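You operate a simulated robot arm through the tools that you are given. There is no shell and no other tool. Be economical: measure what you need, move in short steps, check, and stop when the job is done.

Carry out the task below with a simulated robot arm. There is one attempt and no reset: what you move stays moved.

TASK
Put the measuring jug on the drip tray. Take the purple paint tin and put it on the cream panel. Put the heat logger on the shaker bench away on the shelf under the shaker bench. Take the yellow ring and leave it on the third shelf from the bottom of the steel shelving. Shut the panel drawer. Take the filler pad on the preparation bench and put it away on the bottom tier of the returns shelf. Fetch the yellow bubble pad and set it in the rework tray. Put one of the corner blocks from the lower shelf of the packing bench on the top of the returns shelf. The order is free. Set down upright: measuring jug, purple paint tin, corner block.

It is judged by the outcome, as a careful person would: the job done as asked, and still so three seconds after it is handed in. It fails if anything else is knocked over, pushed out of place, dropped, spilled or broken.

THE ROBOT
A 7-joint arm with a two-finger parallel gripper on a trunk, on a base that drives. Base frame: it is fixed to the floor where the robot stands at the start and does not move with it; the origin is under the middle of the robot, x ahead of it, y to its left, z up. Lengths are in m, angles in rad, forces in N, time in s.
With the tool pointing down near the work surface it reaches from about 0.1 to 0.3 m from the robot's upright axis, wherever it stands. Its first joint turns from -2.496 to 2.496 rad. Places, roughly: bottom tier of the returns shelf [3.1, 10, 0.1]; corner block (6x6x8 cm) [-0.6, 10.9, 0.3]; cream panel (12x18x1 cm) [1, 2.6, 0.9]; drip tray (30x40x5 cm) [2.1, -1.1, 0.9]; filler pad [1, 5.75, 1]; heat logger [2, -0.5, 1]; measuring jug [0.5, 0.25, 0.75]; panel drawer [0.8, 2.5, 0.6]; rework tray (18x16 cm) [0.56, 10.92, 0.86]; shelf under the shaker bench [2.1, -0.9, 0.2]; third shelf of the steel shelving (108x15 cm) [-0.62, -1.1, 0.7]; top of the returns shelf [3.1, 10, 0.9]; yellow bubble pad [2.5, 11, 0.75]; yellow ring (5x5x3 cm) [2.3, -0.4, 0.9]. Payload 3 kg.
The tool frame sits at the grasp point between the pads (the TCP): z along the fingers, y along the line on which they close. The tips reach 0.03 m beyond it. The gripper opens to 0.11 m. The fingers are 0.02 m wide and 0.01 m thick; the gripper's body (0.048 by 0.112 m) begins 0.055 m behind the TCP.
Orientation is that of the tool frame in the base frame, as a unit quaternion [x, y, z, w]. With the fingers straight down and closing along the base's y, the tool's x points along the base's -x, its y along +y and its z along -z.

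THE INTERFACE
- The arm moves only by the tool servo_tool. Its argument "increments" is a list that holds one entry, the list of rows, each a list of 7 numbers: the shift along the tool's x, y, z in m, then the turn, a rotation vector about the tool's x, y, z in rad, then the closure in counts, from 0 (fully open) to 255 (shut). In form: [[[dx, dy, dz, ax, ay, az, grip], ...]]. A call has 1 to 8 rows; each row shifts and turns the commanded pose from where the row before left it, along the tool's axes as they then stand. Rows are played at 5 a second. More than 0.05 m and 0.15 rad between two rows, or a gripper value outside its range, and nothing of the call is played. A pose out of reach is approached as far as the arm can. The call stops where the force on the tool passes 40 N (or 10 N more than at its start, if that is more) or the arm is blocked; 0.2 s more then pass. Each finger travels about 0.108 m/s and halts on what it meets, pressing with about 28 N; the grip force reading is that of the motor and also rises with nothing between the fingers. The clock runs only during rows and for 0.2 s after the last one: add rows that do not move to give the fingers time. It gives the time, the measured TCP pose, the force on the tool (base axes), the opening and the grip force at its end, in the units of the frame above (readings bear some noise), with the torque about the TCP (base axes, N m) and any sound that the robot's microphone picked up, and new pictures: "show" is both (left out), scene, wrist or none.
- Cameras (640 x 400 px; columns grow to the right, rows downward): "scene" is now at [0.123, -0.0484, 1.6253]; the picture's right is [-0.76, -0.64, 0.00], its down [-0.60, 0.71, -0.36] and it looks along [0.23, -0.28, -0.93] (base axes); focal length 228 px, centre (320, 200). "wrist" rides on the gripper at [0.072, 0.017, -0.103] in the tool frame; the picture's right is [-0.23, 0.97, 0.00], its down [-0.76, -0.18, -0.62] and it looks along [-0.61, -0.14, 0.78] (tool axes); focal length 222 px, centre (320, 200). There is no depth. A picture from a camera that has moved, and an enlarged one, comes with that camera's place and axes in the base frame and with its lens. The place of the scene camera against the robot may be out by one fixed shift of up to 0.012 m in any direction.
- slide_trunk(by): slides the trunk up (or, below 0, down) by that many m; the arm and the scene camera ride with it, the base frame stays. It gives what a move gives, with no picture.
- drive_base(legs): drives the robot by 1 to 6 legs, each [ahead, left, turn to the left] in m, m and rad, along the robot's own axes; the way and the turn of a leg run together, so that a leg with both is an arc; at most 1.5 m and 3.142 rad a leg. The arm and the cameras ride along, it lands a little off, and it stops where it bumps. It gives what a move gives, and a new picture of the scene camera.
- aim_head(pan, tilt): turns the head with the scene camera to pan (to the left, within 1.501 rad either way) and tilt (down, from -0.506 to 1.204), counted from straight ahead of the robot. It gives what a move gives, and a new picture of the scene camera.
- inspect(camera, box): a new picture of the part [left, top, right, bottom] of that camera's present view, enlarged. It takes no simulated time.
- hand_in(): hands the job in; it is judged then, once.

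Work in short steps. Places have to be worked out from the pictures, the camera data and where the tool is seen: move nearer, look again, correct. Check each grasp and each placing, and mend what went wrong. You have 217 turns and 260 pictures in all, those below and enlarged ones among them. Open the gripper and draw the arm clear of the work before you hand the job in, unless the task says otherwise; then end with one line.

The tools are called after ">>>" by a JSON object that holds its "name" and its "arguments". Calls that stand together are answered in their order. servo_tool: Moves the arm, as the interface text tells. Its arguments: {"type":"object","properties":{"increments":{"type":"array"},"show":{"type":"string","enum":["both","scene","wrist","none"]}},"required":["increments"]} The other tools are called the same way: slide_trunk (by) slides the trunk up or down; drive_base (legs) drives the base; aim_head (pan, tilt) turns the head that bears the scene camera; inspect (camera, box) takes an enlarged picture of a part of a camera's view; hand_in () hands the job in.

At the start:

```text
clock: 0.0
tcp_pos: [0.759, 0.0479, 1.0973]
tool_rot: [-0.001, 1.0, 0.0, 0.0]
wrist_force: [-0.4, -0.2, -0.5]
ft_torque: [-0.01, -0.01, -0.02]
grip_width: 0.11
gripper_force: 0.2
trunk travel left (down, up): [-0.775, 0.115]
robot x, y, heading: [0.0024, 0.0015, -0.0]
head pan, tilt: [-0.871, 1.201]
```

scene: 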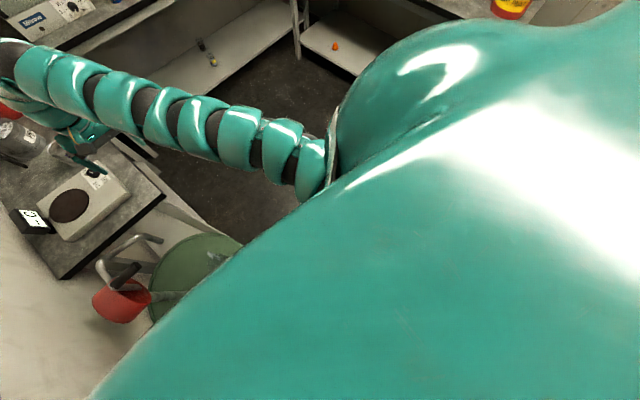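
wrist: 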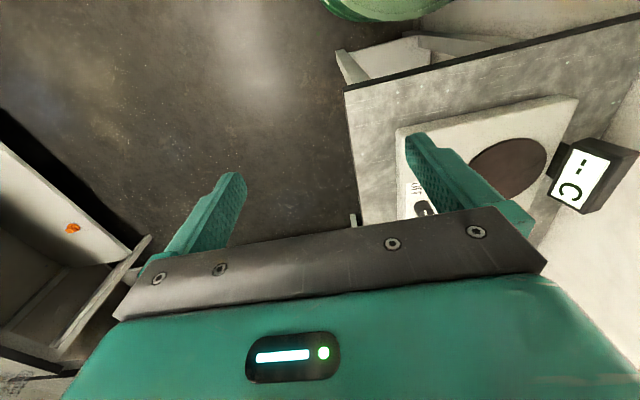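

I start by looking around: head straight ahead with moderate tilt.

>>> {"name": "aim_head", "arguments": {"pan": 0, "tilt": 0.7}}

>>> {"name": "aim_head", "arguments": {"pan": 0.9, "tilt": 0.5}}

>>> {"name": "aim_head", "arguments": {"pan": -0.9, "tilt": 0.5}}

```text
clock: 1.2
tcp_pos: [0.7592, 0.0495, 1.0984]
tool_rot: [0.001, 1.0, 0.0, 0.0]
wrist_force: [-0.1, 0.4, -0.5]
ft_torque: [0.02, -0.03, 0.0]
grip_width: 0.1102
gripper_force: 0.1
trunk travel left (down, up): [-0.775, 0.115]
robot x, y, heading: [0.0005, -0.0007, 0.0]
head pan, tilt: [0.0, 0.7]
camera scene: at [0.1719, -0.0058, 1.6613], right [0.0, -1.0, 0.0], down [-0.64, 0.0, -0.76], along [0.76, 0.0, -0.64], focal length 228 px, centre (320, 200)
```

scene: 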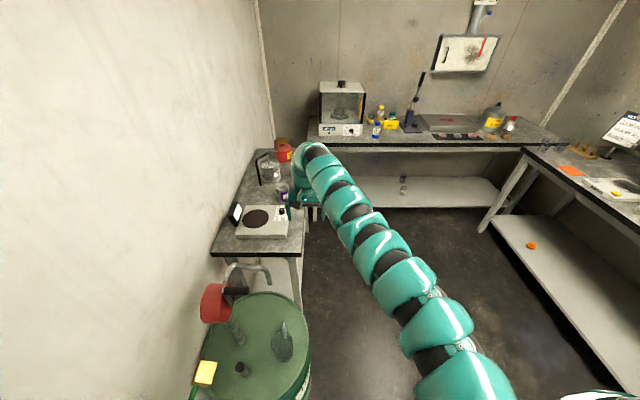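

```text
clock: 2.4
tcp_pos: [0.7588, 0.0488, 1.0984]
tool_rot: [0.0, 1.0, 0.0, -0.001]
wrist_force: [-0.3, 0.4, -0.8]
ft_torque: [0.01, 0.0, -0.02]
grip_width: 0.11
gripper_force: 0.1
trunk travel left (down, up): [-0.775, 0.115]
robot x, y, heading: [0.0015, 0.0014, -0.0]
head pan, tilt: [0.901, 0.499]
camera scene: at [0.1436, 0.0656, 1.679], right [0.78, -0.62, 0.0], down [-0.3, -0.38, -0.88], along [0.55, 0.69, -0.48], focal length 228 px, centre (320, 200)
```

scene: 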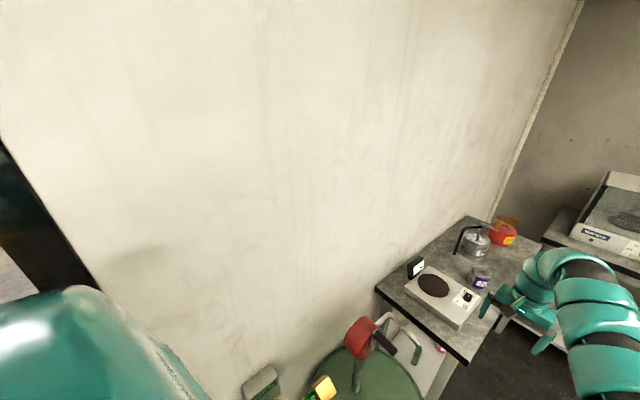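

```text
clock: 4.2
tcp_pos: [0.759, 0.0487, 1.0978]
tool_rot: [0.0, 1.0, 0.0, 0.0]
wrist_force: [0.2, -0.9, 0.2]
ft_torque: [-0.02, -0.02, 0.03]
grip_width: 0.1099
gripper_force: 0.0
trunk travel left (down, up): [-0.775, 0.115]
robot x, y, heading: [-0.0015, 0.0005, -0.002]
head pan, tilt: [-0.901, 0.499]
camera scene: at [0.1435, -0.0769, 1.679], right [-0.78, -0.62, 0.0], down [-0.3, 0.38, -0.88], along [0.55, -0.69, -0.48], focal length 228 px, centre (320, 200)
```

scene: 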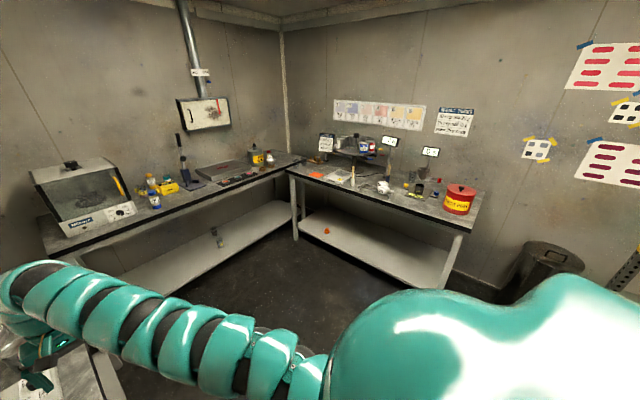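

Now look closely at the drum (jug estimate) and the far bench.

>>> {"name": "aim_head", "arguments": {"pan": 0.4, "tilt": 0.9}}

>>> {"name": "inspect", "arguments": {"camera": "scene", "box": [160, 80, 400, 230]}}

>>> {"name": "aim_head", "arguments": {"pan": -0.3, "tilt": 0.4}}

>>> {"name": "inspect", "arguments": {"camera": "scene", "box": [200, 130, 440, 280]}}

```text
clock: 5.7
tcp_pos: [0.7585, 0.0487, 1.0989]
tool_rot: [0.0, 1.0, 0.001, 0.0]
wrist_force: [-0.7, -0.1, -0.1]
ft_torque: [0.0, 0.0, 0.0]
grip_width: 0.1098
gripper_force: 0.2
trunk travel left (down, up): [-0.775, 0.115]
robot x, y, heading: [-0.0018, 0.0043, -0.003]
head pan, tilt: [0.4, 0.901]
camera scene: at [0.1565, 0.0236, 1.6452], right [0.39, -0.92, 0.0], down [-0.72, -0.3, -0.62], along [0.57, 0.24, -0.78], focal length 228 px, centre (320, 200)
```

scene: 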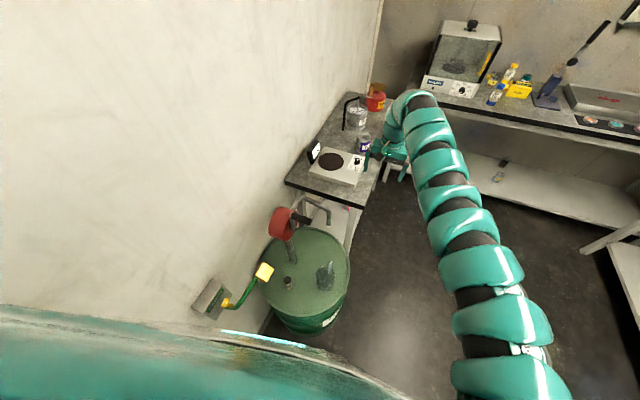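

```text
2.67 times, centred on (280, 155) of scene
camera zoom: at [0.1565, 0.0236, 1.6452], right [0.39, -0.92, 0.0], down [-0.72, -0.3, -0.62], along [0.57, 0.24, -0.78], focal length 609 px, centre (427, 320)
```

zoom: 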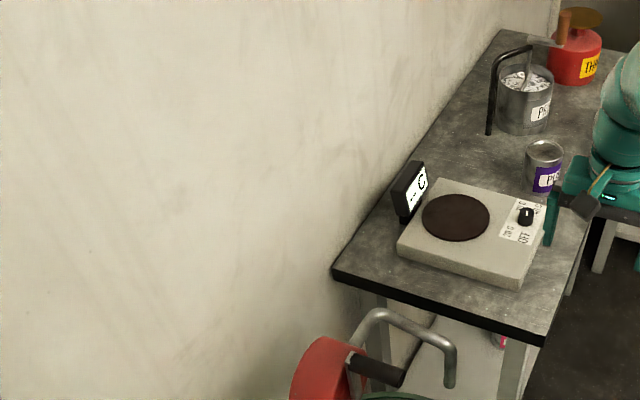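

```text
clock: 6.7
tcp_pos: [0.7594, 0.0481, 1.0985]
tool_rot: [0.001, 1.0, 0.0, 0.0]
wrist_force: [-0.4, 1.0, 0.3]
ft_torque: [0.0, 0.01, 0.0]
grip_width: 0.11
gripper_force: 0.1
trunk travel left (down, up): [-0.775, 0.115]
robot x, y, heading: [0.0006, 0.0035, 0.006]
head pan, tilt: [-0.3, 0.4]
camera scene: at [0.1755, -0.033, 1.6881], right [-0.29, -0.96, 0.0], down [-0.37, 0.12, -0.92], along [0.88, -0.27, -0.39], focal length 228 px, centre (320, 200)
```

scene: 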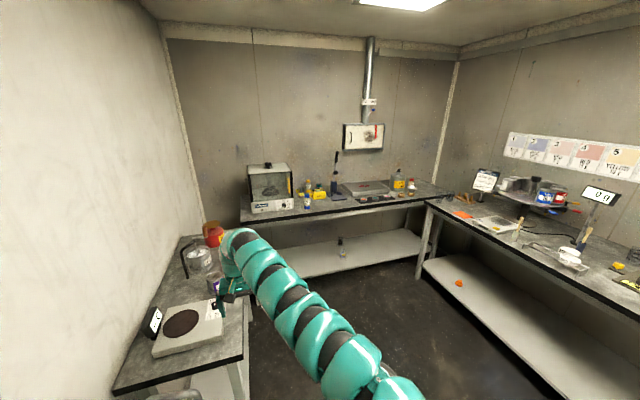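

```text
2.67 times, centred on (320, 205) of scene
camera zoom: at [0.1755, -0.033, 1.6881], right [-0.29, -0.96, 0.0], down [-0.37, 0.12, -0.92], along [0.88, -0.27, -0.39], focal length 609 px, centre (320, 187)
```

zoom: 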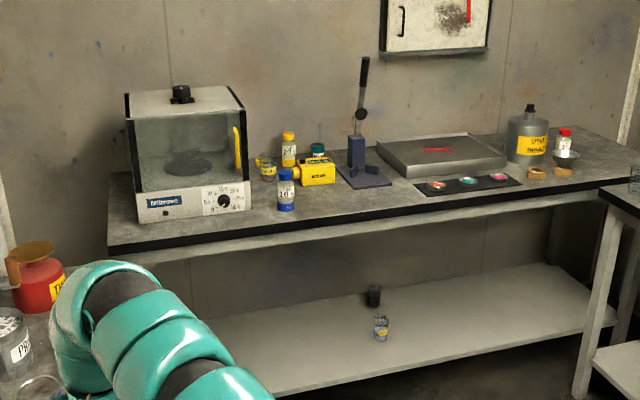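

Zoom on the drum top to identify the measuring jug.

>>> {"name": "aim_head", "arguments": {"pan": 0.5, "tilt": 1.0}}

>>> {"name": "inspect", "arguments": {"camera": "scene", "box": [220, 140, 400, 280]}}

```text
clock: 7.8
tcp_pos: [0.7591, 0.0488, 1.0989]
tool_rot: [0.0, 1.0, 0.0, 0.0]
wrist_force: [0.9, -0.1, -0.7]
ft_torque: [0.01, 0.0, -0.01]
grip_width: 0.1101
gripper_force: 0.0
trunk travel left (down, up): [-0.775, 0.115]
robot x, y, heading: [-0.0025, -0.0019, 0.001]
head pan, tilt: [0.499, 1.0]
camera scene: at [0.1482, 0.0276, 1.638], right [0.48, -0.88, 0.0], down [-0.74, -0.4, -0.54], along [0.47, 0.26, -0.84], focal length 228 px, centre (320, 200)
```

scene: 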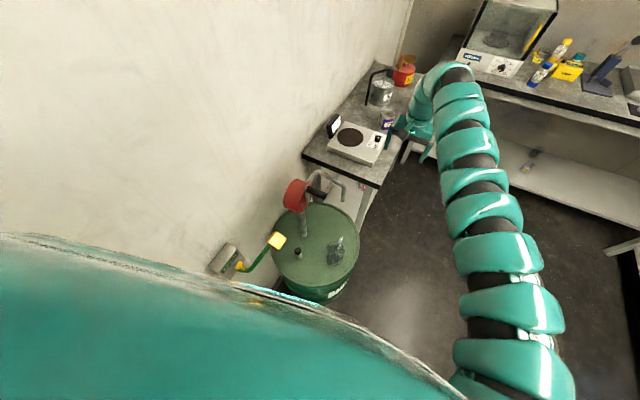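

```text
2.86 times, centred on (310, 210) of scene
camera zoom: at [0.1482, 0.0276, 1.638], right [0.48, -0.88, 0.0], down [-0.74, -0.4, -0.54], along [0.47, 0.26, -0.84], focal length 652 px, centre (349, 171)
```

zoom: 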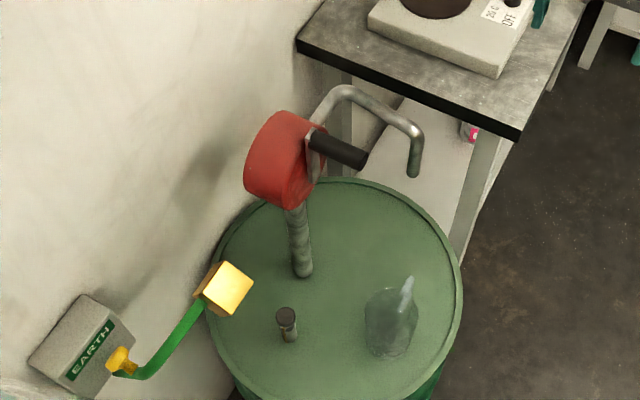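

The jug is the clear one on the drum, near (0.45,0.13). I pull the tool back toward it, at the present height, to look with the wrist camera.

>>> {"name": "servo_tool", "arguments": {"increments": [[[0.05, 0.01, 0, 0, 0, 0, 0], [0.05, 0.01, 0, 0, 0, 0, 0], [0.05, 0.01, 0, 0, 0, 0, 0], [0.05, 0.01, 0, 0, 0, 0, 0], [0.05, 0, 0, 0, 0, 0, 0], [0.05, 0, 0, 0, 0, 0, 0]]]}}

```text
refused: row 1 steps farther than a row can; nothing moved
```

Step norm is the limit; use smaller steps.

>>> {"name": "servo_tool", "arguments": {"increments": [[[0.048, 0.01, 0, 0, 0, 0, 0], [0.048, 0.01, 0, 0, 0, 0, 0], [0.048, 0.01, 0, 0, 0, 0, 0], [0.048, 0.01, 0, 0, 0, 0, 0], [0.048, 0.01, 0, 0, 0, 0, 0], [0.048, 0.01, 0, 0, 0, 0, 0]]]}}

```text
clock: 9.2
tcp_pos: [0.6631, 0.0685, 1.0987]
tool_rot: [0.0, 1.0, 0.001, 0.001]
wrist_force: [-0.6, 0.1, 0.3]
ft_torque: [0.01, -0.01, 0.01]
grip_width: 0.1101
gripper_force: 0.1
out of reach, approached as far as the arm can: row 3, 4, 5, 6
trunk travel left (down, up): [-0.775, 0.115]
robot x, y, heading: [-0.0015, 0.0033, 0.0]
head pan, tilt: [0.499, 1.0]
camera scene: at [0.1481, 0.0273, 1.6379], right [0.48, -0.88, 0.0], down [-0.74, -0.4, -0.54], along [0.47, 0.26, -0.84], focal length 228 px, centre (320, 200)
camera wrist: at [0.5921, 0.0857, 1.2027], right [0.23, 0.97, 0.0], down [0.76, -0.18, 0.62], along [0.61, -0.14, -0.78], focal length 222 px, centre (320, 200)
```

scene: 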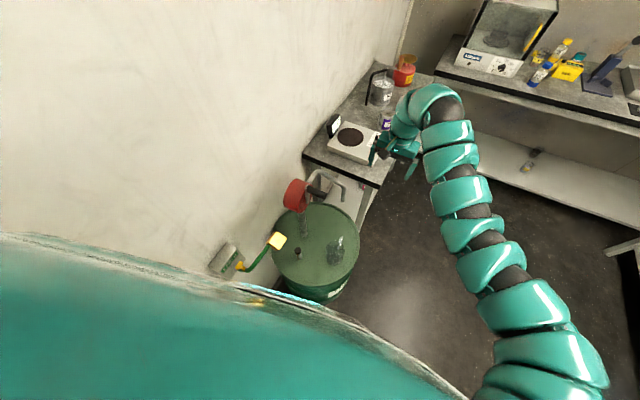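
wrist: 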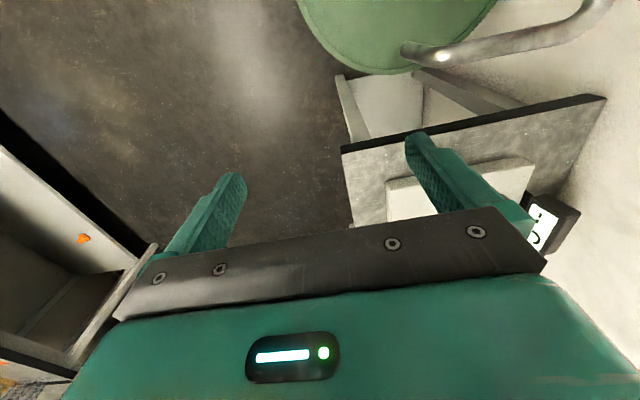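

The arm has a minimum reach of about 0.66 here, so I will position with the base. I look to both sides to know the free floor.

>>> {"name": "aim_head", "arguments": {"pan": 1.5, "tilt": 0.5}}

>>> {"name": "aim_head", "arguments": {"pan": -1.5, "tilt": 0.4}}

```text
clock: 10.5
tcp_pos: [0.663, 0.0687, 1.1006]
tool_rot: [0.0, 1.0, 0.001, 0.0]
wrist_force: [0.0, -0.5, -0.6]
ft_torque: [-0.02, -0.02, 0.03]
grip_width: 0.1101
gripper_force: 0.0
trunk travel left (down, up): [-0.775, 0.115]
robot x, y, heading: [-0.0031, -0.0005, -0.001]
head pan, tilt: [1.499, 0.499]
camera scene: at [0.0935, 0.085, 1.679], right [1.0, -0.07, 0.0], down [-0.03, -0.48, -0.88], along [0.06, 0.88, -0.48], focal length 228 px, centre (320, 200)
```

scene: 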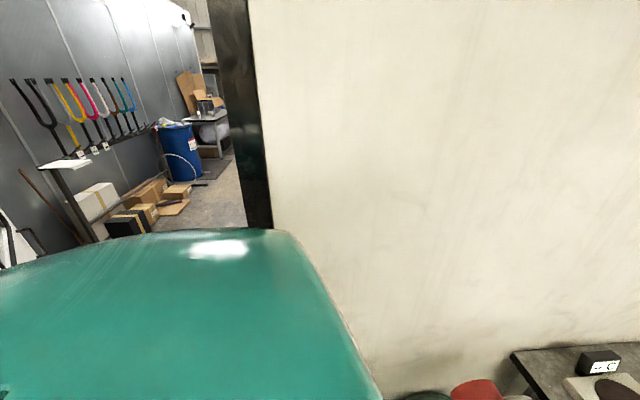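

```text
clock: 13.1
tcp_pos: [0.6633, 0.0688, 1.099]
tool_rot: [0.0, 1.0, 0.001, 0.0]
wrist_force: [0.5, 0.1, 0.3]
ft_torque: [0.0, 0.0, 0.0]
grip_width: 0.1104
gripper_force: 0.1
trunk travel left (down, up): [-0.775, 0.115]
robot x, y, heading: [0.0053, -0.0001, 0.003]
head pan, tilt: [-1.499, 0.4]
camera scene: at [0.0936, -0.0981, 1.6882], right [-1.0, -0.07, 0.0], down [-0.03, 0.39, -0.92], along [0.07, -0.92, -0.39], focal length 228 px, centre (320, 200)
```

scene: 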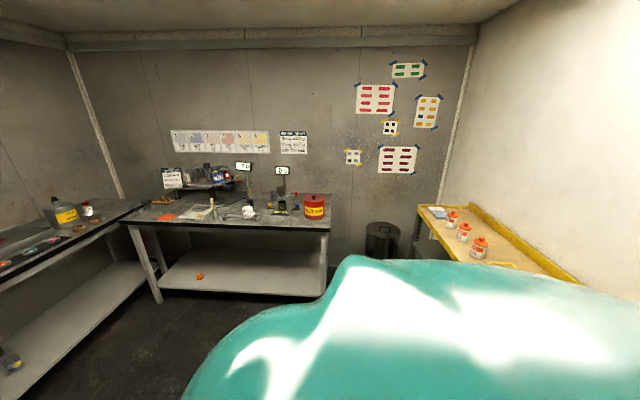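

Plan: shift right 0.45 and turn left ~0.9 so the arm's natural reach lands over the jug.

>>> {"name": "drive_base", "arguments": {"legs": [[0, -0.45, 0], [0, 0, 0.85]]}}

>>> {"name": "aim_head", "arguments": {"pan": 0, "tilt": 0.9}}

>>> {"name": "servo_tool", "arguments": {"increments": [[[0, 0, 0, 0, 0, 0, 0]]], "show": "wrist"}}

```text
clock: 18.1
tcp_pos: [0.3827, 0.0912, 1.0991]
tool_rot: [-0.415, 0.91, 0.0, 0.0]
wrist_force: [-0.6, 0.2, 0.4]
ft_torque: [0.01, 0.03, 0.01]
grip_width: 0.11
gripper_force: 0.1
trunk travel left (down, up): [-0.775, 0.115]
robot x, y, heading: [-0.0003, -0.4522, 0.856]
head pan, tilt: [-1.499, 0.4]
camera scene: at [0.1337, -0.4549, 1.6882], right [-0.6, -0.8, 0.0], down [-0.31, 0.23, -0.92], along [0.74, -0.55, -0.39], focal length 228 px, centre (320, 200)
```

scene: 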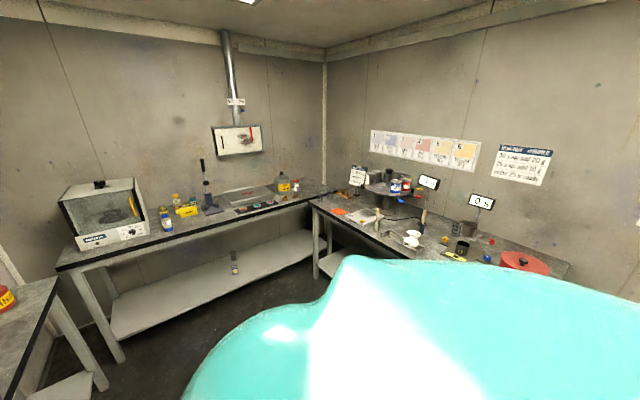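

```text
clock: 19.7
tcp_pos: [0.3826, 0.0921, 1.0986]
tool_rot: [-0.415, 0.91, 0.001, -0.001]
wrist_force: [-1.1, -0.3, -0.2]
ft_torque: [0.02, -0.02, -0.01]
grip_width: 0.11
gripper_force: 0.1
trunk travel left (down, up): [-0.775, 0.115]
robot x, y, heading: [0.0012, -0.4523, 0.856]
head pan, tilt: [0.0, 0.901]
camera scene: at [0.1093, -0.3426, 1.6452], right [0.75, -0.66, 0.0], down [-0.51, -0.59, -0.62], along [0.41, 0.47, -0.78], focal length 228 px, centre (320, 200)
```

scene: 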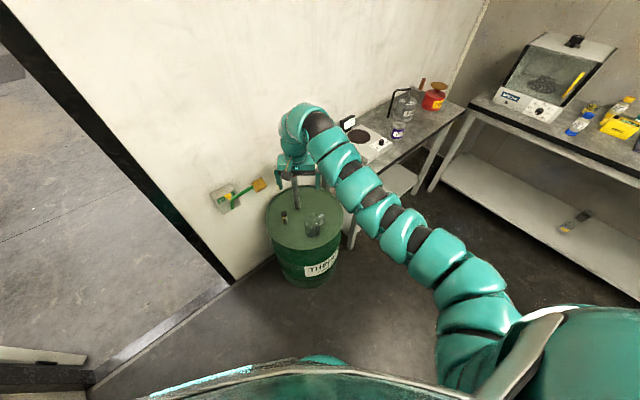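

```text
clock: 20.1
tcp_pos: [0.3835, 0.0918, 1.1005]
tool_rot: [-0.414, 0.91, 0.001, 0.0]
wrist_force: [-0.3, 0.5, 0.4]
ft_torque: [-0.02, 0.0, -0.04]
grip_width: 0.1097
gripper_force: 0.1
trunk travel left (down, up): [-0.775, 0.115]
robot x, y, heading: [0.002, -0.454, 0.849]
head pan, tilt: [0.0, 0.901]
camera wrist: at [0.324, 0.048, 1.2026], right [-0.59, 0.81, 0.0], down [0.63, 0.46, 0.62], along [0.5, 0.37, -0.78], focal length 222 px, centre (320, 200)
```

wrist: 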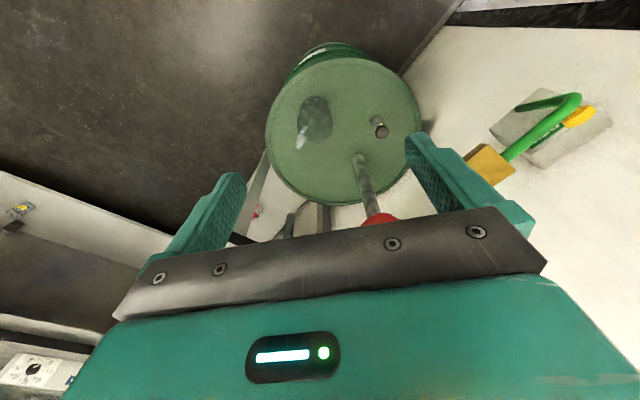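

Jug triangulates to about (0.46,0.13,0.73). Lower the trunk 0.15 and move the tool toward it, then look.

>>> {"name": "slide_trunk", "arguments": {"by": -0.1}}

>>> {"name": "servo_tool", "arguments": {"increments": [[[0, -0.03, 0, 0, 0, 0.12, 0], [0, 0, 0, 0, 0, 0.12, 0], [0, 0, 0, 0, 0, 0.12, 0], [0, 0, 0, 0, 0, 0.12, 0]]], "show": "wrist"}}

```text
clock: 21.4
tcp_pos: [0.3826, 0.0931, 0.9987]
tool_rot: [-0.415, 0.91, 0.0, 0.0]
wrist_force: [0.4, 0.1, -0.4]
ft_torque: [0.03, -0.01, -0.03]
grip_width: 0.1102
gripper_force: 0.0
trunk travel left (down, up): [-0.675, 0.215]
robot x, y, heading: [0.0006, -0.4523, 0.852]
head pan, tilt: [0.0, 0.901]
```

```text
clock: 22.4
tcp_pos: [0.4035, 0.0986, 1.0031]
tool_rot: [-0.185, 0.983, 0.001, 0.001]
wrist_force: [0.6, 0.5, 0.5]
ft_torque: [0.0, 0.01, -0.01]
grip_width: 0.1099
gripper_force: 0.0
out of reach, approached as far as the arm can: row 1
trunk travel left (down, up): [-0.675, 0.215]
robot x, y, heading: [0.0006, -0.4526, 0.86]
head pan, tilt: [0.0, 0.901]
camera wrist: at [0.3325, 0.0874, 1.1059], right [-0.14, 0.99, 0.0], down [0.77, 0.11, 0.62], along [0.62, 0.09, -0.78], focal length 222 px, centre (320, 200)
```

wrist: 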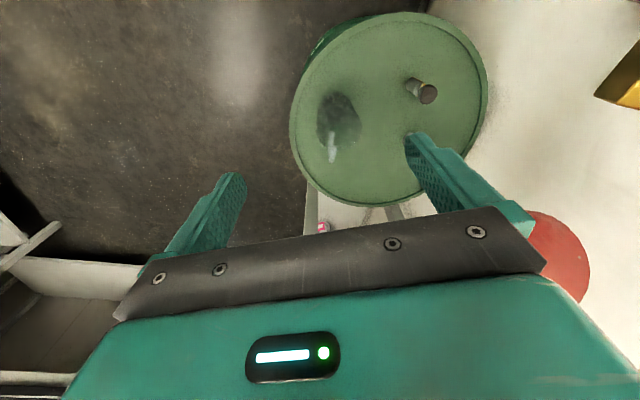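

Zoom on the jug to see its shape.

>>> {"name": "inspect", "arguments": {"camera": "wrist", "box": [270, 60, 430, 200]}}

>>> {"name": "inspect", "arguments": {"camera": "scene", "box": [240, 150, 400, 280]}}

```text
2.86 times, centred on (350, 130) of wrist
camera zoom: at [0.3325, 0.0874, 1.1059], right [-0.14, 0.99, 0.0], down [0.77, 0.11, 0.62], along [0.62, 0.09, -0.78], focal length 635 px, centre (234, 400)
```

zoom: 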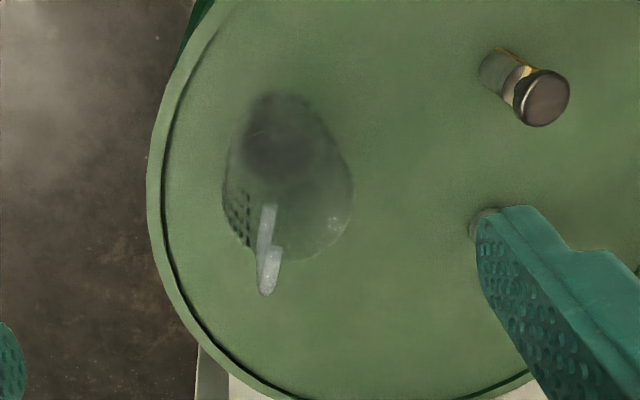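

```text
3.08 times, centred on (320, 215) of scene
camera zoom: at [0.1092, -0.3427, 1.5452], right [0.76, -0.66, 0.0], down [-0.51, -0.59, -0.62], along [0.41, 0.47, -0.78], focal length 702 px, centre (320, 154)
```

zoom: 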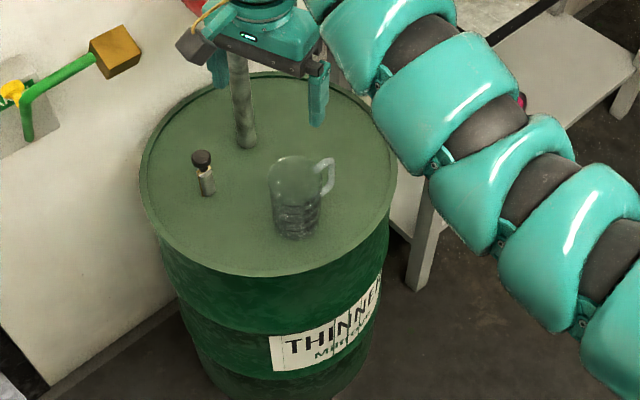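

Jug cylinder centre ≈(0.463,0.138), handle pointing about -30°. I rotate the tool to close along base y and move over it.

>>> {"name": "servo_tool", "arguments": {"increments": [[[0, 0, 0, 0, 0, 0.12, 0], [0, 0, 0, 0, 0, 0.12, 0], [0, 0, 0, 0, 0, 0.12, 0], [-0.03, 0.02, 0, 0, 0, 0, 0], [-0.03, 0.02, 0, 0, 0, 0, 0], [0, 0, 0, 0, 0, 0, 0]]]}}

```text
clock: 23.8
tcp_pos: [0.464, 0.1387, 1.003]
tool_rot: [-0.008, 1.0, 0.0, -0.001]
wrist_force: [-0.2, 0.3, 0.0]
ft_torque: [0.01, 0.0, -0.01]
grip_width: 0.11
gripper_force: 0.0
trunk travel left (down, up): [-0.675, 0.215]
robot x, y, heading: [0.0012, -0.4547, 0.855]
head pan, tilt: [0.0, 0.901]
camera scene: at [0.1093, -0.3426, 1.5451], right [0.76, -0.66, 0.0], down [-0.51, -0.59, -0.62], along [0.41, 0.47, -0.78], focal length 228 px, centre (320, 200)
camera wrist: at [0.3932, 0.1551, 1.1069], right [0.21, 0.98, 0.0], down [0.77, -0.17, 0.62], along [0.61, -0.13, -0.78], focal length 222 px, centre (320, 200)
```

scene: 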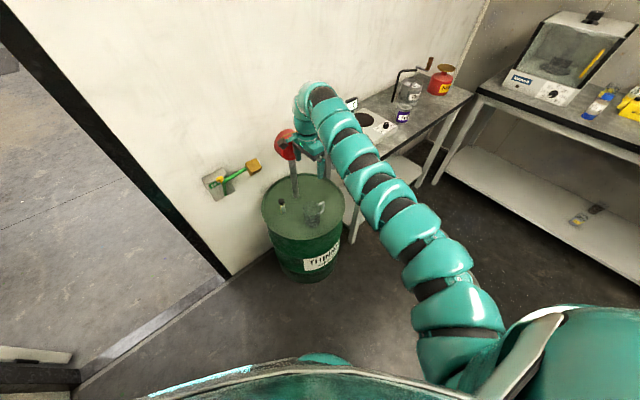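
wrist: 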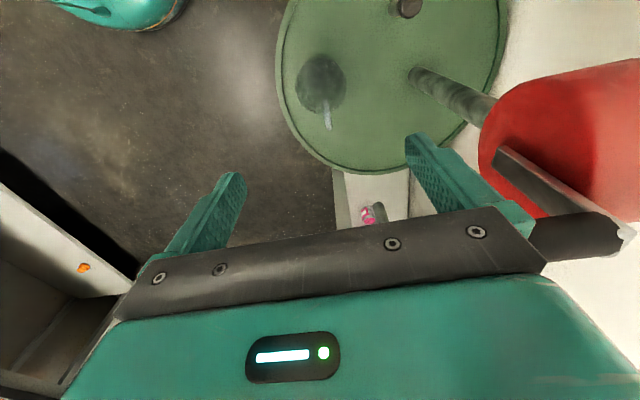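

The pump head (0.50,0.31,0.97) and its crank are near, so I tilt the hand 0.3 rad back toward the robot and yaw slightly before descending.

>>> {"name": "servo_tool", "arguments": {"increments": [[[0, 0, 0, 0, 0, -0.12, 0], [0, 0, 0, 0, 0, -0.12, 0], [0, 0, 0, 0, -0.14, 0, 0], [0, 0, 0, 0, -0.14, 0, 0], [0, 0, 0, 0, 0, 0, 0]]], "show": "none"}}

>>> {"name": "slide_trunk", "arguments": {"by": -0.15}}

>>> {"name": "servo_tool", "arguments": {"increments": [[[0, 0, 0, 0, 0, 0, 0]]]}}

```text
clock: 25.0
tcp_pos: [0.4648, 0.1382, 1.0015]
tool_rot: [-0.126, 0.982, 0.018, 0.139]
wrist_force: [0.1, 0.1, -1.1]
ft_torque: [0.01, 0.01, -0.02]
grip_width: 0.11
gripper_force: 0.1
trunk travel left (down, up): [-0.675, 0.215]
robot x, y, heading: [0.0025, -0.4525, 0.854]
head pan, tilt: [0.0, 0.901]
```

```text
clock: 26.8
tcp_pos: [0.4646, 0.1386, 0.8537]
tool_rot: [-0.126, 0.982, 0.017, 0.139]
wrist_force: [0.6, -0.4, -0.4]
ft_torque: [-0.01, 0.03, -0.01]
grip_width: 0.1099
gripper_force: 0.0
trunk travel left (down, up): [-0.525, 0.365]
robot x, y, heading: [-0.0005, -0.4498, 0.856]
head pan, tilt: [0.0, 0.901]
```

```text
clock: 27.1
tcp_pos: [0.4648, 0.1399, 0.8532]
tool_rot: [-0.126, 0.982, 0.018, 0.138]
wrist_force: [0.0, 0.5, -0.1]
ft_torque: [0.0, -0.01, 0.01]
grip_width: 0.1099
gripper_force: 0.0
trunk travel left (down, up): [-0.525, 0.365]
robot x, y, heading: [0.0015, -0.4566, 0.853]
head pan, tilt: [0.0, 0.901]
camera scene: at [0.1092, -0.3426, 1.3952], right [0.76, -0.66, 0.0], down [-0.51, -0.59, -0.62], along [0.41, 0.47, -0.78], focal length 228 px, centre (320, 200)
camera wrist: at [0.3664, 0.1307, 0.9321], right [-0.03, 1.0, 0.06], down [0.59, -0.03, 0.81], along [0.81, 0.07, -0.58], focal length 222 px, centre (320, 200)
```

scene: 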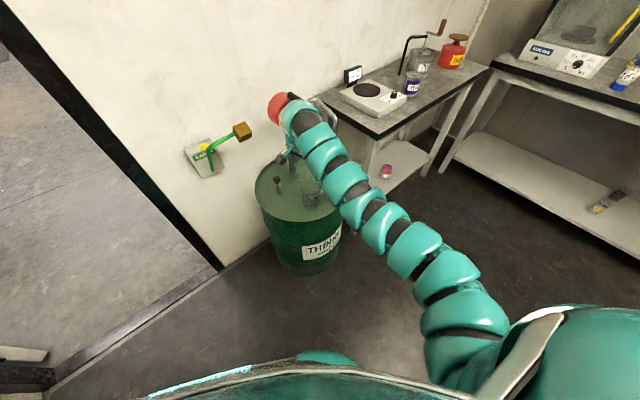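
wrist: 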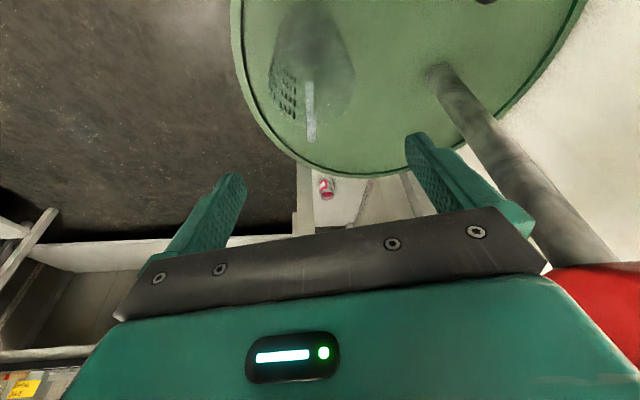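

Jug appears at about (0.45,0.14). Correct x slightly and descend 0.08.

>>> {"name": "slide_trunk", "arguments": {"by": -0.07}}

>>> {"name": "servo_tool", "arguments": {"increments": [[[0.01, 0, 0.003, 0, 0, 0, 0], [0, 0, 0, 0, 0, 0, 0]]]}}

>>> {"name": "inspect", "arguments": {"camera": "scene", "box": [240, 80, 360, 220]}}

```text
clock: 28.2
tcp_pos: [0.4647, 0.1399, 0.7819]
tool_rot: [-0.127, 0.982, 0.018, 0.137]
wrist_force: [0.5, -0.4, 0.0]
ft_torque: [-0.02, 0.02, -0.04]
grip_width: 0.1101
gripper_force: 0.0
trunk travel left (down, up): [-0.455, 0.435]
robot x, y, heading: [0.0005, -0.4565, 0.855]
head pan, tilt: [0.0, 0.901]
```

```text
clock: 28.8
tcp_pos: [0.4562, 0.1365, 0.7756]
tool_rot: [-0.127, 0.982, 0.018, 0.138]
wrist_force: [0.4, -0.3, 0.5]
ft_torque: [0.03, 0.03, -0.02]
grip_width: 0.1097
gripper_force: 0.0
trunk travel left (down, up): [-0.455, 0.435]
robot x, y, heading: [-0.001, -0.4517, 0.856]
head pan, tilt: [0.0, 0.901]
camera scene: at [0.1092, -0.3426, 1.3252], right [0.76, -0.66, 0.0], down [-0.51, -0.59, -0.62], along [0.41, 0.47, -0.78], focal length 228 px, centre (320, 200)
camera wrist: at [0.3579, 0.1286, 0.8562], right [-0.03, 1.0, 0.06], down [0.59, -0.03, 0.81], along [0.81, 0.06, -0.58], focal length 222 px, centre (320, 200)
```

scene: 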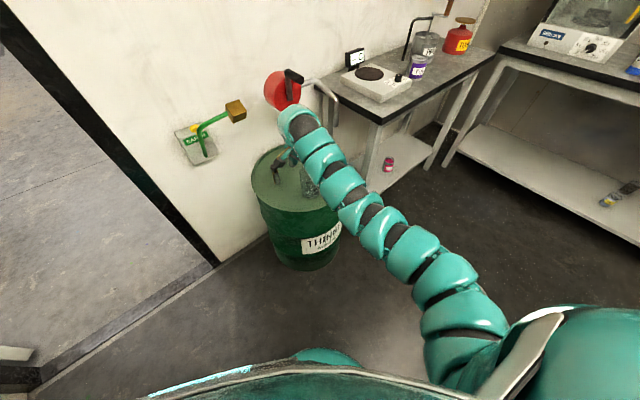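
wrist: 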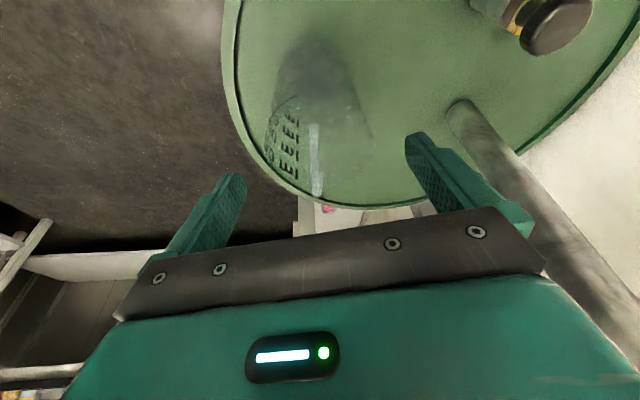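

```text
2.86 times, centred on (300, 150) of scene
camera zoom: at [0.1092, -0.3426, 1.3252], right [0.76, -0.66, 0.0], down [-0.51, -0.59, -0.62], along [0.41, 0.47, -0.78], focal length 652 px, centre (377, 343)
```

zoom: 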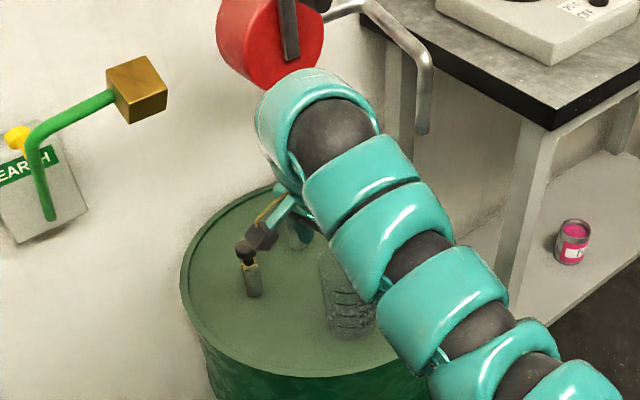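

Fingers straddle the jug; descend 0.04 more and check.

>>> {"name": "slide_trunk", "arguments": {"by": -0.04}}

>>> {"name": "servo_tool", "arguments": {"increments": [[[0, 0, 0, 0, 0, 0, 0]]], "show": "wrist"}}

```text
clock: 29.7
tcp_pos: [0.4564, 0.1367, 0.7372]
tool_rot: [-0.125, 0.982, 0.018, 0.138]
wrist_force: [-1.0, -1.5, 0.0]
ft_torque: [0.0, 0.01, -0.03]
grip_width: 0.1101
gripper_force: 0.0
trunk travel left (down, up): [-0.415, 0.475]
robot x, y, heading: [0.0034, -0.4512, 0.853]
head pan, tilt: [0.0, 0.901]
```

```text
clock: 30.1
tcp_pos: [0.4554, 0.1363, 0.7374]
tool_rot: [-0.125, 0.982, 0.018, 0.139]
wrist_force: [-0.1, -0.3, -0.2]
ft_torque: [-0.01, 0.0, 0.02]
grip_width: 0.1099
gripper_force: 0.0
trunk travel left (down, up): [-0.415, 0.475]
robot x, y, heading: [0.0014, -0.4546, 0.854]
head pan, tilt: [0.0, 0.901]
camera wrist: at [0.3578, 0.1286, 0.8164], right [-0.03, 1.0, 0.06], down [0.59, -0.03, 0.81], along [0.81, 0.06, -0.58], focal length 222 px, centre (320, 200)
```

wrist: 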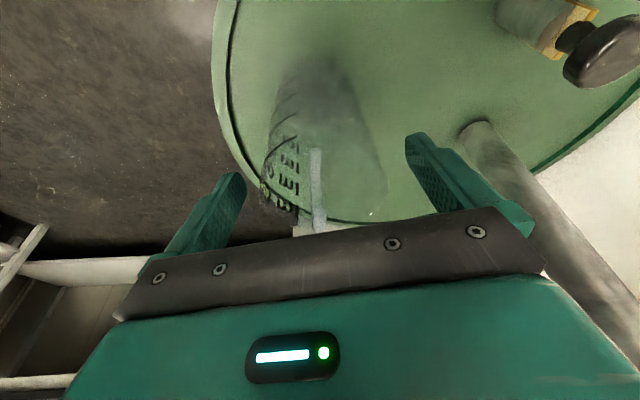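

Two-view triangulation puts the jug base near z≈0.60 with the jug centre about (0.48,0.145), rim ≈0.70. Move 0.025 forward and descend 0.04.

>>> {"name": "servo_tool", "arguments": {"increments": [[[-0.025, 0.002, 0.007, 0, 0, 0, 0], [0, 0, 0, 0, 0, 0, 0]]], "show": "none"}}

>>> {"name": "slide_trunk", "arguments": {"by": -0.04}}

>>> {"name": "servo_tool", "arguments": {"increments": [[[0, 0, 0, 0, 0, 0, 0]]]}}

>>> {"name": "inspect", "arguments": {"camera": "scene", "box": [240, 60, 360, 200]}}

```text
clock: 30.7
tcp_pos: [0.4799, 0.1444, 0.737]
tool_rot: [-0.126, 0.982, 0.019, 0.138]
wrist_force: [0.8, 0.2, 0.3]
ft_torque: [-0.03, 0.01, 0.01]
grip_width: 0.1101
gripper_force: 0.0
trunk travel left (down, up): [-0.415, 0.475]
robot x, y, heading: [-0.0007, -0.4539, 0.855]
head pan, tilt: [0.0, 0.901]
```

```text
clock: 31.5
tcp_pos: [0.4813, 0.1456, 0.6966]
tool_rot: [-0.126, 0.982, 0.018, 0.138]
wrist_force: [0.4, 0.5, 0.0]
ft_torque: [-0.01, -0.03, -0.03]
grip_width: 0.1103
gripper_force: 0.1
trunk travel left (down, up): [-0.375, 0.515]
robot x, y, heading: [-0.0, -0.4566, 0.858]
head pan, tilt: [0.0, 0.901]
```

```text
clock: 31.9
tcp_pos: [0.4816, 0.147, 0.696]
tool_rot: [-0.126, 0.982, 0.018, 0.139]
wrist_force: [-0.4, 0.1, 0.2]
ft_torque: [0.02, 0.02, -0.01]
grip_width: 0.1103
gripper_force: 0.0
trunk travel left (down, up): [-0.375, 0.515]
robot x, y, heading: [0.0015, -0.4551, 0.855]
head pan, tilt: [0.0, 0.901]
camera scene: at [0.1092, -0.3426, 1.2452], right [0.76, -0.66, 0.0], down [-0.51, -0.59, -0.62], along [0.41, 0.47, -0.78], focal length 228 px, centre (320, 200)
camera wrist: at [0.3825, 0.137, 0.7765], right [-0.03, 1.0, 0.06], down [0.59, -0.03, 0.81], along [0.81, 0.06, -0.58], focal length 222 px, centre (320, 200)
```

scene: 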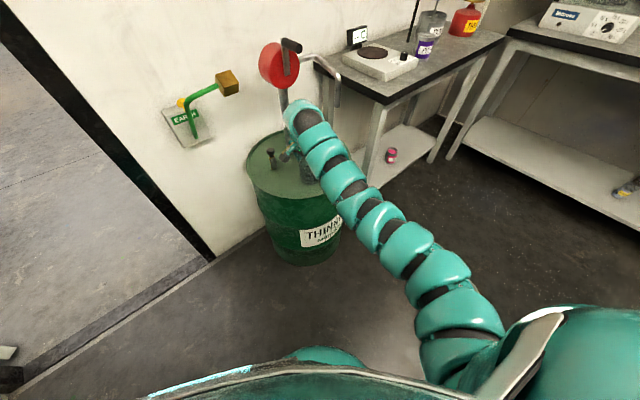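
wrist: 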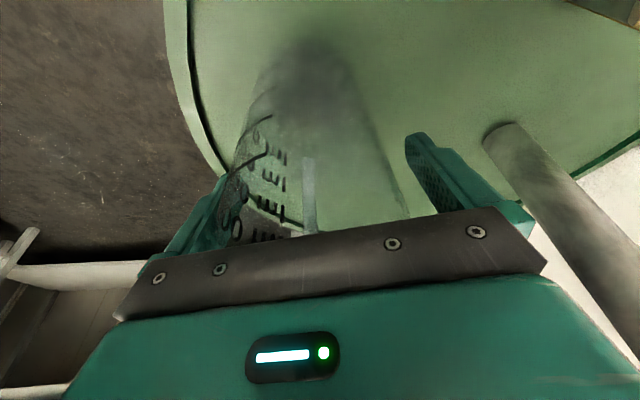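

```text
2.86 times, centred on (300, 130) of scene
camera zoom: at [0.1092, -0.3426, 1.2452], right [0.76, -0.66, 0.0], down [-0.51, -0.59, -0.62], along [0.41, 0.47, -0.78], focal length 652 px, centre (377, 400)
```

zoom: 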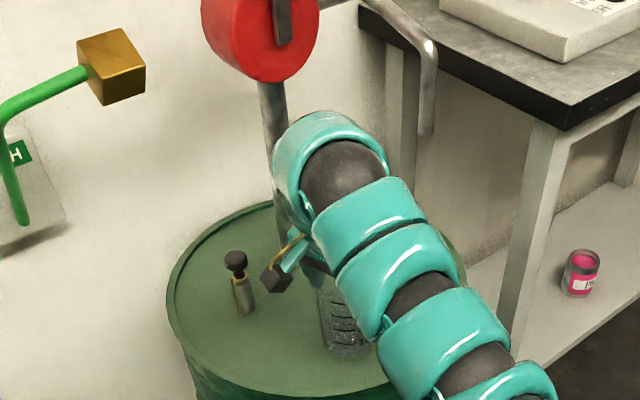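

Jug is between the fingers, slightly to the right. Shift 5 mm, lower 0.015 and close.

>>> {"name": "slide_trunk", "arguments": {"by": -0.02}}

>>> {"name": "servo_tool", "arguments": {"increments": [[[0, -0.005, 0, 0, 0, 0, 0], [0, 0, 0, 0, 0, 0, 60], [0, 0, 0, 0, 0, 0, 120], [0, 0, 0, 0, 0, 0, 200], [0, 0, 0, 0, 0, 0, 255], [0, 0, 0, 0, 0, 0, 255]]]}}

```text
clock: 32.5
tcp_pos: [0.4826, 0.1473, 0.6893]
tool_rot: [-0.125, 0.981, 0.025, 0.144]
wrist_force: [-0.8, -1.3, 20.7]
ft_torque: [-0.65, 0.66, 0.03]
grip_width: 0.11
gripper_force: 0.0
trunk travel left (down, up): [-0.357, 0.533]
robot x, y, heading: [-0.0021, -0.454, 0.855]
head pan, tilt: [0.0, 0.901]
stopped: the force on the tool passed its limit at 49 N (the readings are from after the stop); the commanded pose is now the measured one
```

```text
clock: 33.0
tcp_pos: [0.4809, 0.1459, 0.6884]
tool_rot: [-0.126, 0.981, 0.028, 0.146]
wrist_force: [-0.4, 2.9, 22.0]
ft_torque: [-0.57, 0.74, -0.16]
grip_width: 0.0843
gripper_force: 0.1
trunk travel left (down, up): [-0.357, 0.533]
robot x, y, heading: [-0.0004, -0.4564, 0.856]
head pan, tilt: [0.0, 0.901]
stopped in row 2: the force on the tool passed its limit at 41 N (the readings are from after the stop); the commanded pose is now the measured one
camera scene: at [0.1076, -0.3438, 1.2277], right [0.76, -0.65, 0.0], down [-0.51, -0.59, -0.62], along [0.41, 0.47, -0.78], focal length 228 px, centre (320, 200)
camera wrist: at [0.3818, 0.1348, 0.7673], right [-0.04, 1.0, 0.08], down [0.58, -0.05, 0.81], along [0.81, 0.08, -0.57], focal length 222 px, centre (320, 200)
```

scene: 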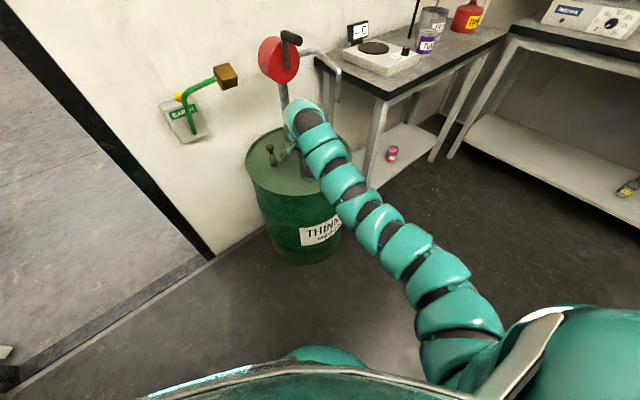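
wrist: 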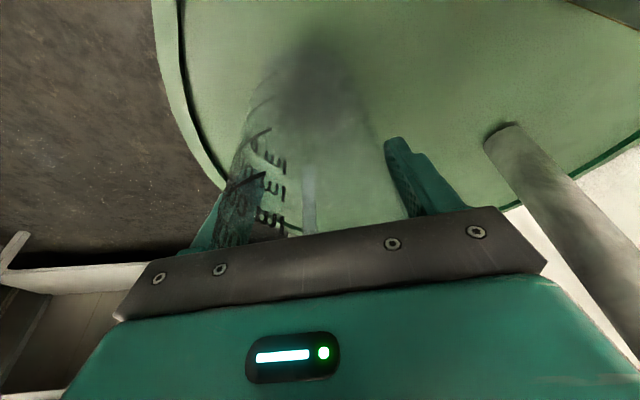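

The palm touched the rim (contact offset toward the robot). Raise the trunk 8 mm and close.

>>> {"name": "slide_trunk", "arguments": {"by": 0.012}}

>>> {"name": "servo_tool", "arguments": {"increments": [[[0, 0, 0, 0, 0, 0, 60], [0, 0, 0, 0, 0, 0, 100], [0, 0, 0, 0, 0, 0, 160], [0, 0, 0, 0, 0, 0, 220], [0, 0, 0, 0, 0, 0, 255], [0, 0, 0, 0, 0, 0, 255]]]}}

```text
clock: 33.6
tcp_pos: [0.4814, 0.1443, 0.6969]
tool_rot: [-0.127, 0.981, 0.024, 0.143]
wrist_force: [0.4, -0.8, 0.3]
ft_torque: [0.0, -0.04, -0.04]
grip_width: 0.0839
gripper_force: 0.1
trunk travel left (down, up): [-0.369, 0.521]
robot x, y, heading: [-0.0001, -0.4561, 0.858]
head pan, tilt: [0.0, 0.901]
```

```text
clock: 35.0
tcp_pos: [0.4817, 0.145, 0.6981]
tool_rot: [-0.127, 0.981, 0.027, 0.144]
wrist_force: [-0.1, -1.2, -0.2]
ft_torque: [0.0, -0.01, 0.0]
grip_width: 0.0752
gripper_force: 27.9
trunk travel left (down, up): [-0.369, 0.521]
robot x, y, heading: [-0.0, -0.4572, 0.859]
head pan, tilt: [0.0, 0.901]
camera scene: at [0.1091, -0.3423, 1.2395], right [0.76, -0.65, 0.0], down [-0.51, -0.59, -0.62], along [0.41, 0.47, -0.78], focal length 228 px, centre (320, 200)
camera wrist: at [0.3829, 0.1352, 0.7766], right [-0.04, 1.0, 0.08], down [0.58, -0.04, 0.81], along [0.81, 0.08, -0.58], focal length 222 px, centre (320, 200)
```

scene: 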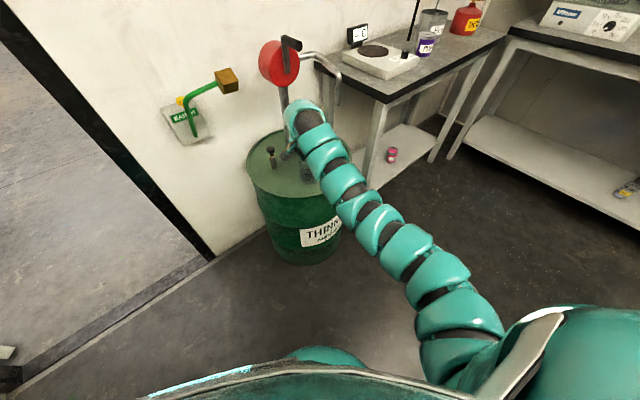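
wrist: 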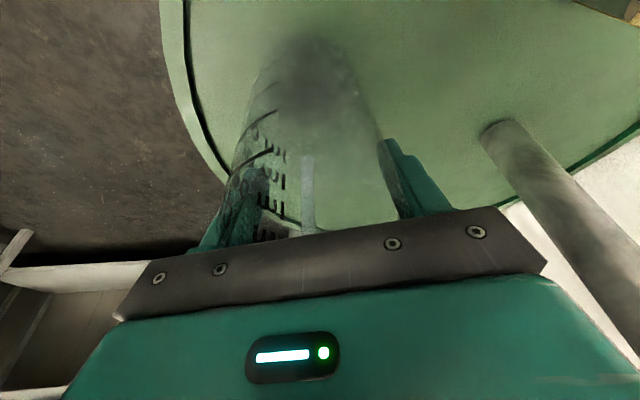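

Jug gripped (0.075). Lift 0.05, check, then back away from the pump before raising further.

>>> {"name": "slide_trunk", "arguments": {"by": 0.08}}

>>> {"name": "drive_base", "arguments": {"legs": [[-0.3, 0, 0]]}}

>>> {"name": "slide_trunk", "arguments": {"by": 0.4}}

>>> {"name": "servo_tool", "arguments": {"increments": [[[0, 0, 0, 0, 0, 0, 255]]]}}

```text
clock: 36.2
tcp_pos: [0.4811, 0.1456, 0.7787]
tool_rot: [-0.127, 0.981, 0.026, 0.143]
wrist_force: [-0.3, -0.4, -0.9]
ft_torque: [0.02, 0.01, 0.01]
grip_width: 0.075
gripper_force: 27.7
trunk travel left (down, up): [-0.449, 0.441]
robot x, y, heading: [0.0029, -0.4552, 0.855]
head pan, tilt: [0.0, 0.901]
```

```text
clock: 38.2
tcp_pos: [0.2839, -0.0802, 0.778]
tool_rot: [-0.127, 0.981, 0.026, 0.142]
wrist_force: [-0.1, -0.3, -0.6]
ft_torque: [0.01, 0.0, 0.01]
grip_width: 0.0748
gripper_force: 28.0
trunk travel left (down, up): [-0.449, 0.441]
robot x, y, heading: [-0.1933, -0.6841, 0.855]
head pan, tilt: [0.0, 0.901]
camera scene: at [-0.0876, -0.5691, 1.3195], right [0.76, -0.65, 0.0], down [-0.51, -0.59, -0.62], along [0.41, 0.47, -0.78], focal length 228 px, centre (320, 200)
```

scene: 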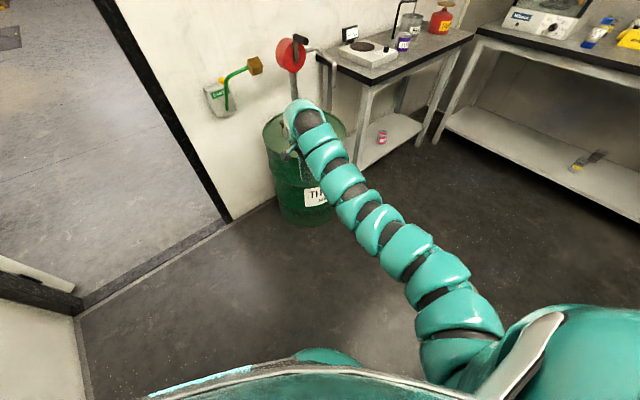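

```text
clock: 42.0
tcp_pos: [0.2839, -0.079, 1.178]
tool_rot: [-0.127, 0.981, 0.027, 0.143]
wrist_force: [-0.2, -0.4, -1.3]
ft_torque: [0.0, -0.03, 0.0]
grip_width: 0.0745
gripper_force: 28.1
trunk travel left (down, up): [-0.849, 0.041]
robot x, y, heading: [-0.1988, -0.683, 0.864]
head pan, tilt: [0.0, 0.901]
```

```text
clock: 42.5
tcp_pos: [0.2841, -0.0815, 1.1767]
tool_rot: [-0.128, 0.981, 0.026, 0.143]
wrist_force: [0.4, -1.0, -0.6]
ft_torque: [0.0, 0.01, -0.02]
grip_width: 0.0745
gripper_force: 27.5
trunk travel left (down, up): [-0.849, 0.041]
robot x, y, heading: [-0.196, -0.6801, 0.86]
head pan, tilt: [0.0, 0.901]
camera scene: at [-0.0873, -0.5688, 1.7195], right [0.76, -0.65, 0.0], down [-0.51, -0.59, -0.62], along [0.41, 0.47, -0.78], focal length 228 px, centre (320, 200)
camera wrist: at [0.1854, -0.0907, 1.2566], right [-0.04, 1.0, 0.08], down [0.58, -0.04, 0.81], along [0.81, 0.08, -0.58], focal length 222 px, centre (320, 200)
```

scene: 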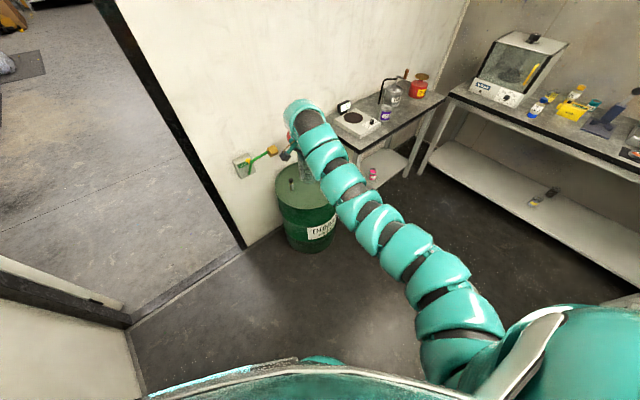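
wrist: 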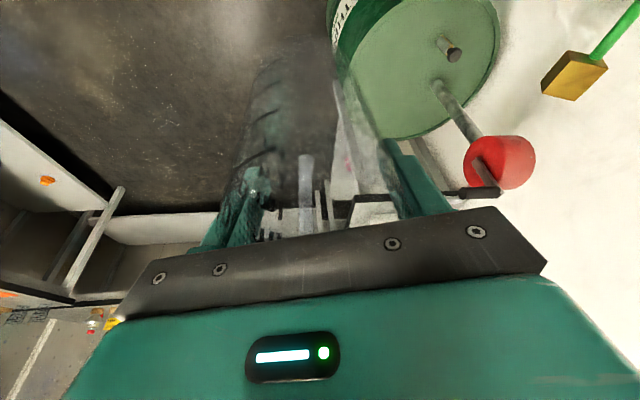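

Jug held well. Turn to face the far bench and drive nearer, then look at the tray.

>>> {"name": "drive_base", "arguments": {"legs": [[0, 0, -0.86], [1.1, -0.3, 0]]}}

>>> {"name": "aim_head", "arguments": {"pan": 0.1, "tilt": 0.6}}

```text
clock: 50.5
tcp_pos: [1.6731, -0.9259, 1.1776]
tool_rot: [0.284, 0.948, -0.035, 0.142]
wrist_force: [-0.5, 0.4, -0.5]
ft_torque: [-0.04, -0.01, -0.02]
grip_width: 0.074
gripper_force: 28.1
trunk travel left (down, up): [-0.849, 0.041]
robot x, y, heading: [0.9031, -0.9687, 0.018]
head pan, tilt: [0.0, 0.901]
camera scene: at [1.0675, -0.9721, 1.7194], right [0.02, -1.0, 0.0], down [-0.78, -0.01, -0.62], along [0.62, 0.01, -0.78], focal length 228 px, centre (320, 200)
```

scene: 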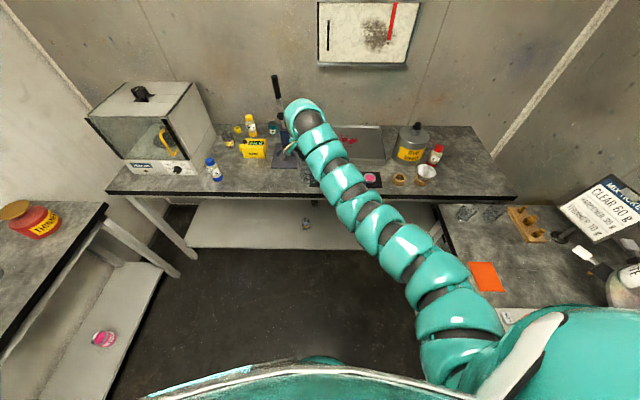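

```text
clock: 51.3
tcp_pos: [1.6728, -0.9277, 1.1774]
tool_rot: [0.284, 0.948, -0.035, 0.141]
wrist_force: [-0.5, -0.6, -0.2]
ft_torque: [-0.01, -0.01, -0.04]
grip_width: 0.0737
gripper_force: 28.0
trunk travel left (down, up): [-0.849, 0.041]
robot x, y, heading: [0.9065, -0.9673, 0.015]
head pan, tilt: [0.099, 0.6]
camera scene: at [1.0794, -0.9631, 1.7442], right [0.12, -0.99, 0.0], down [-0.56, -0.07, -0.82], along [0.82, 0.1, -0.57], focal length 228 px, centre (320, 200)
```

scene: 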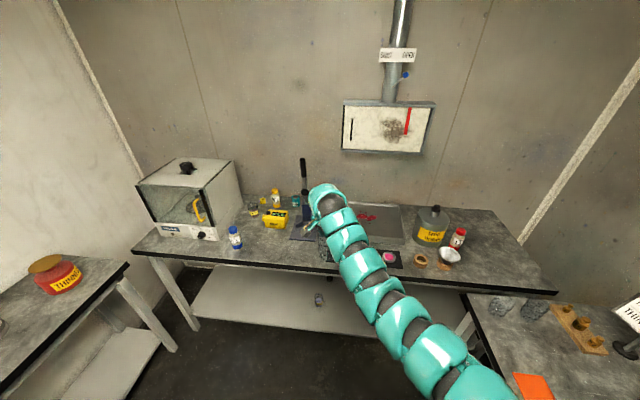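

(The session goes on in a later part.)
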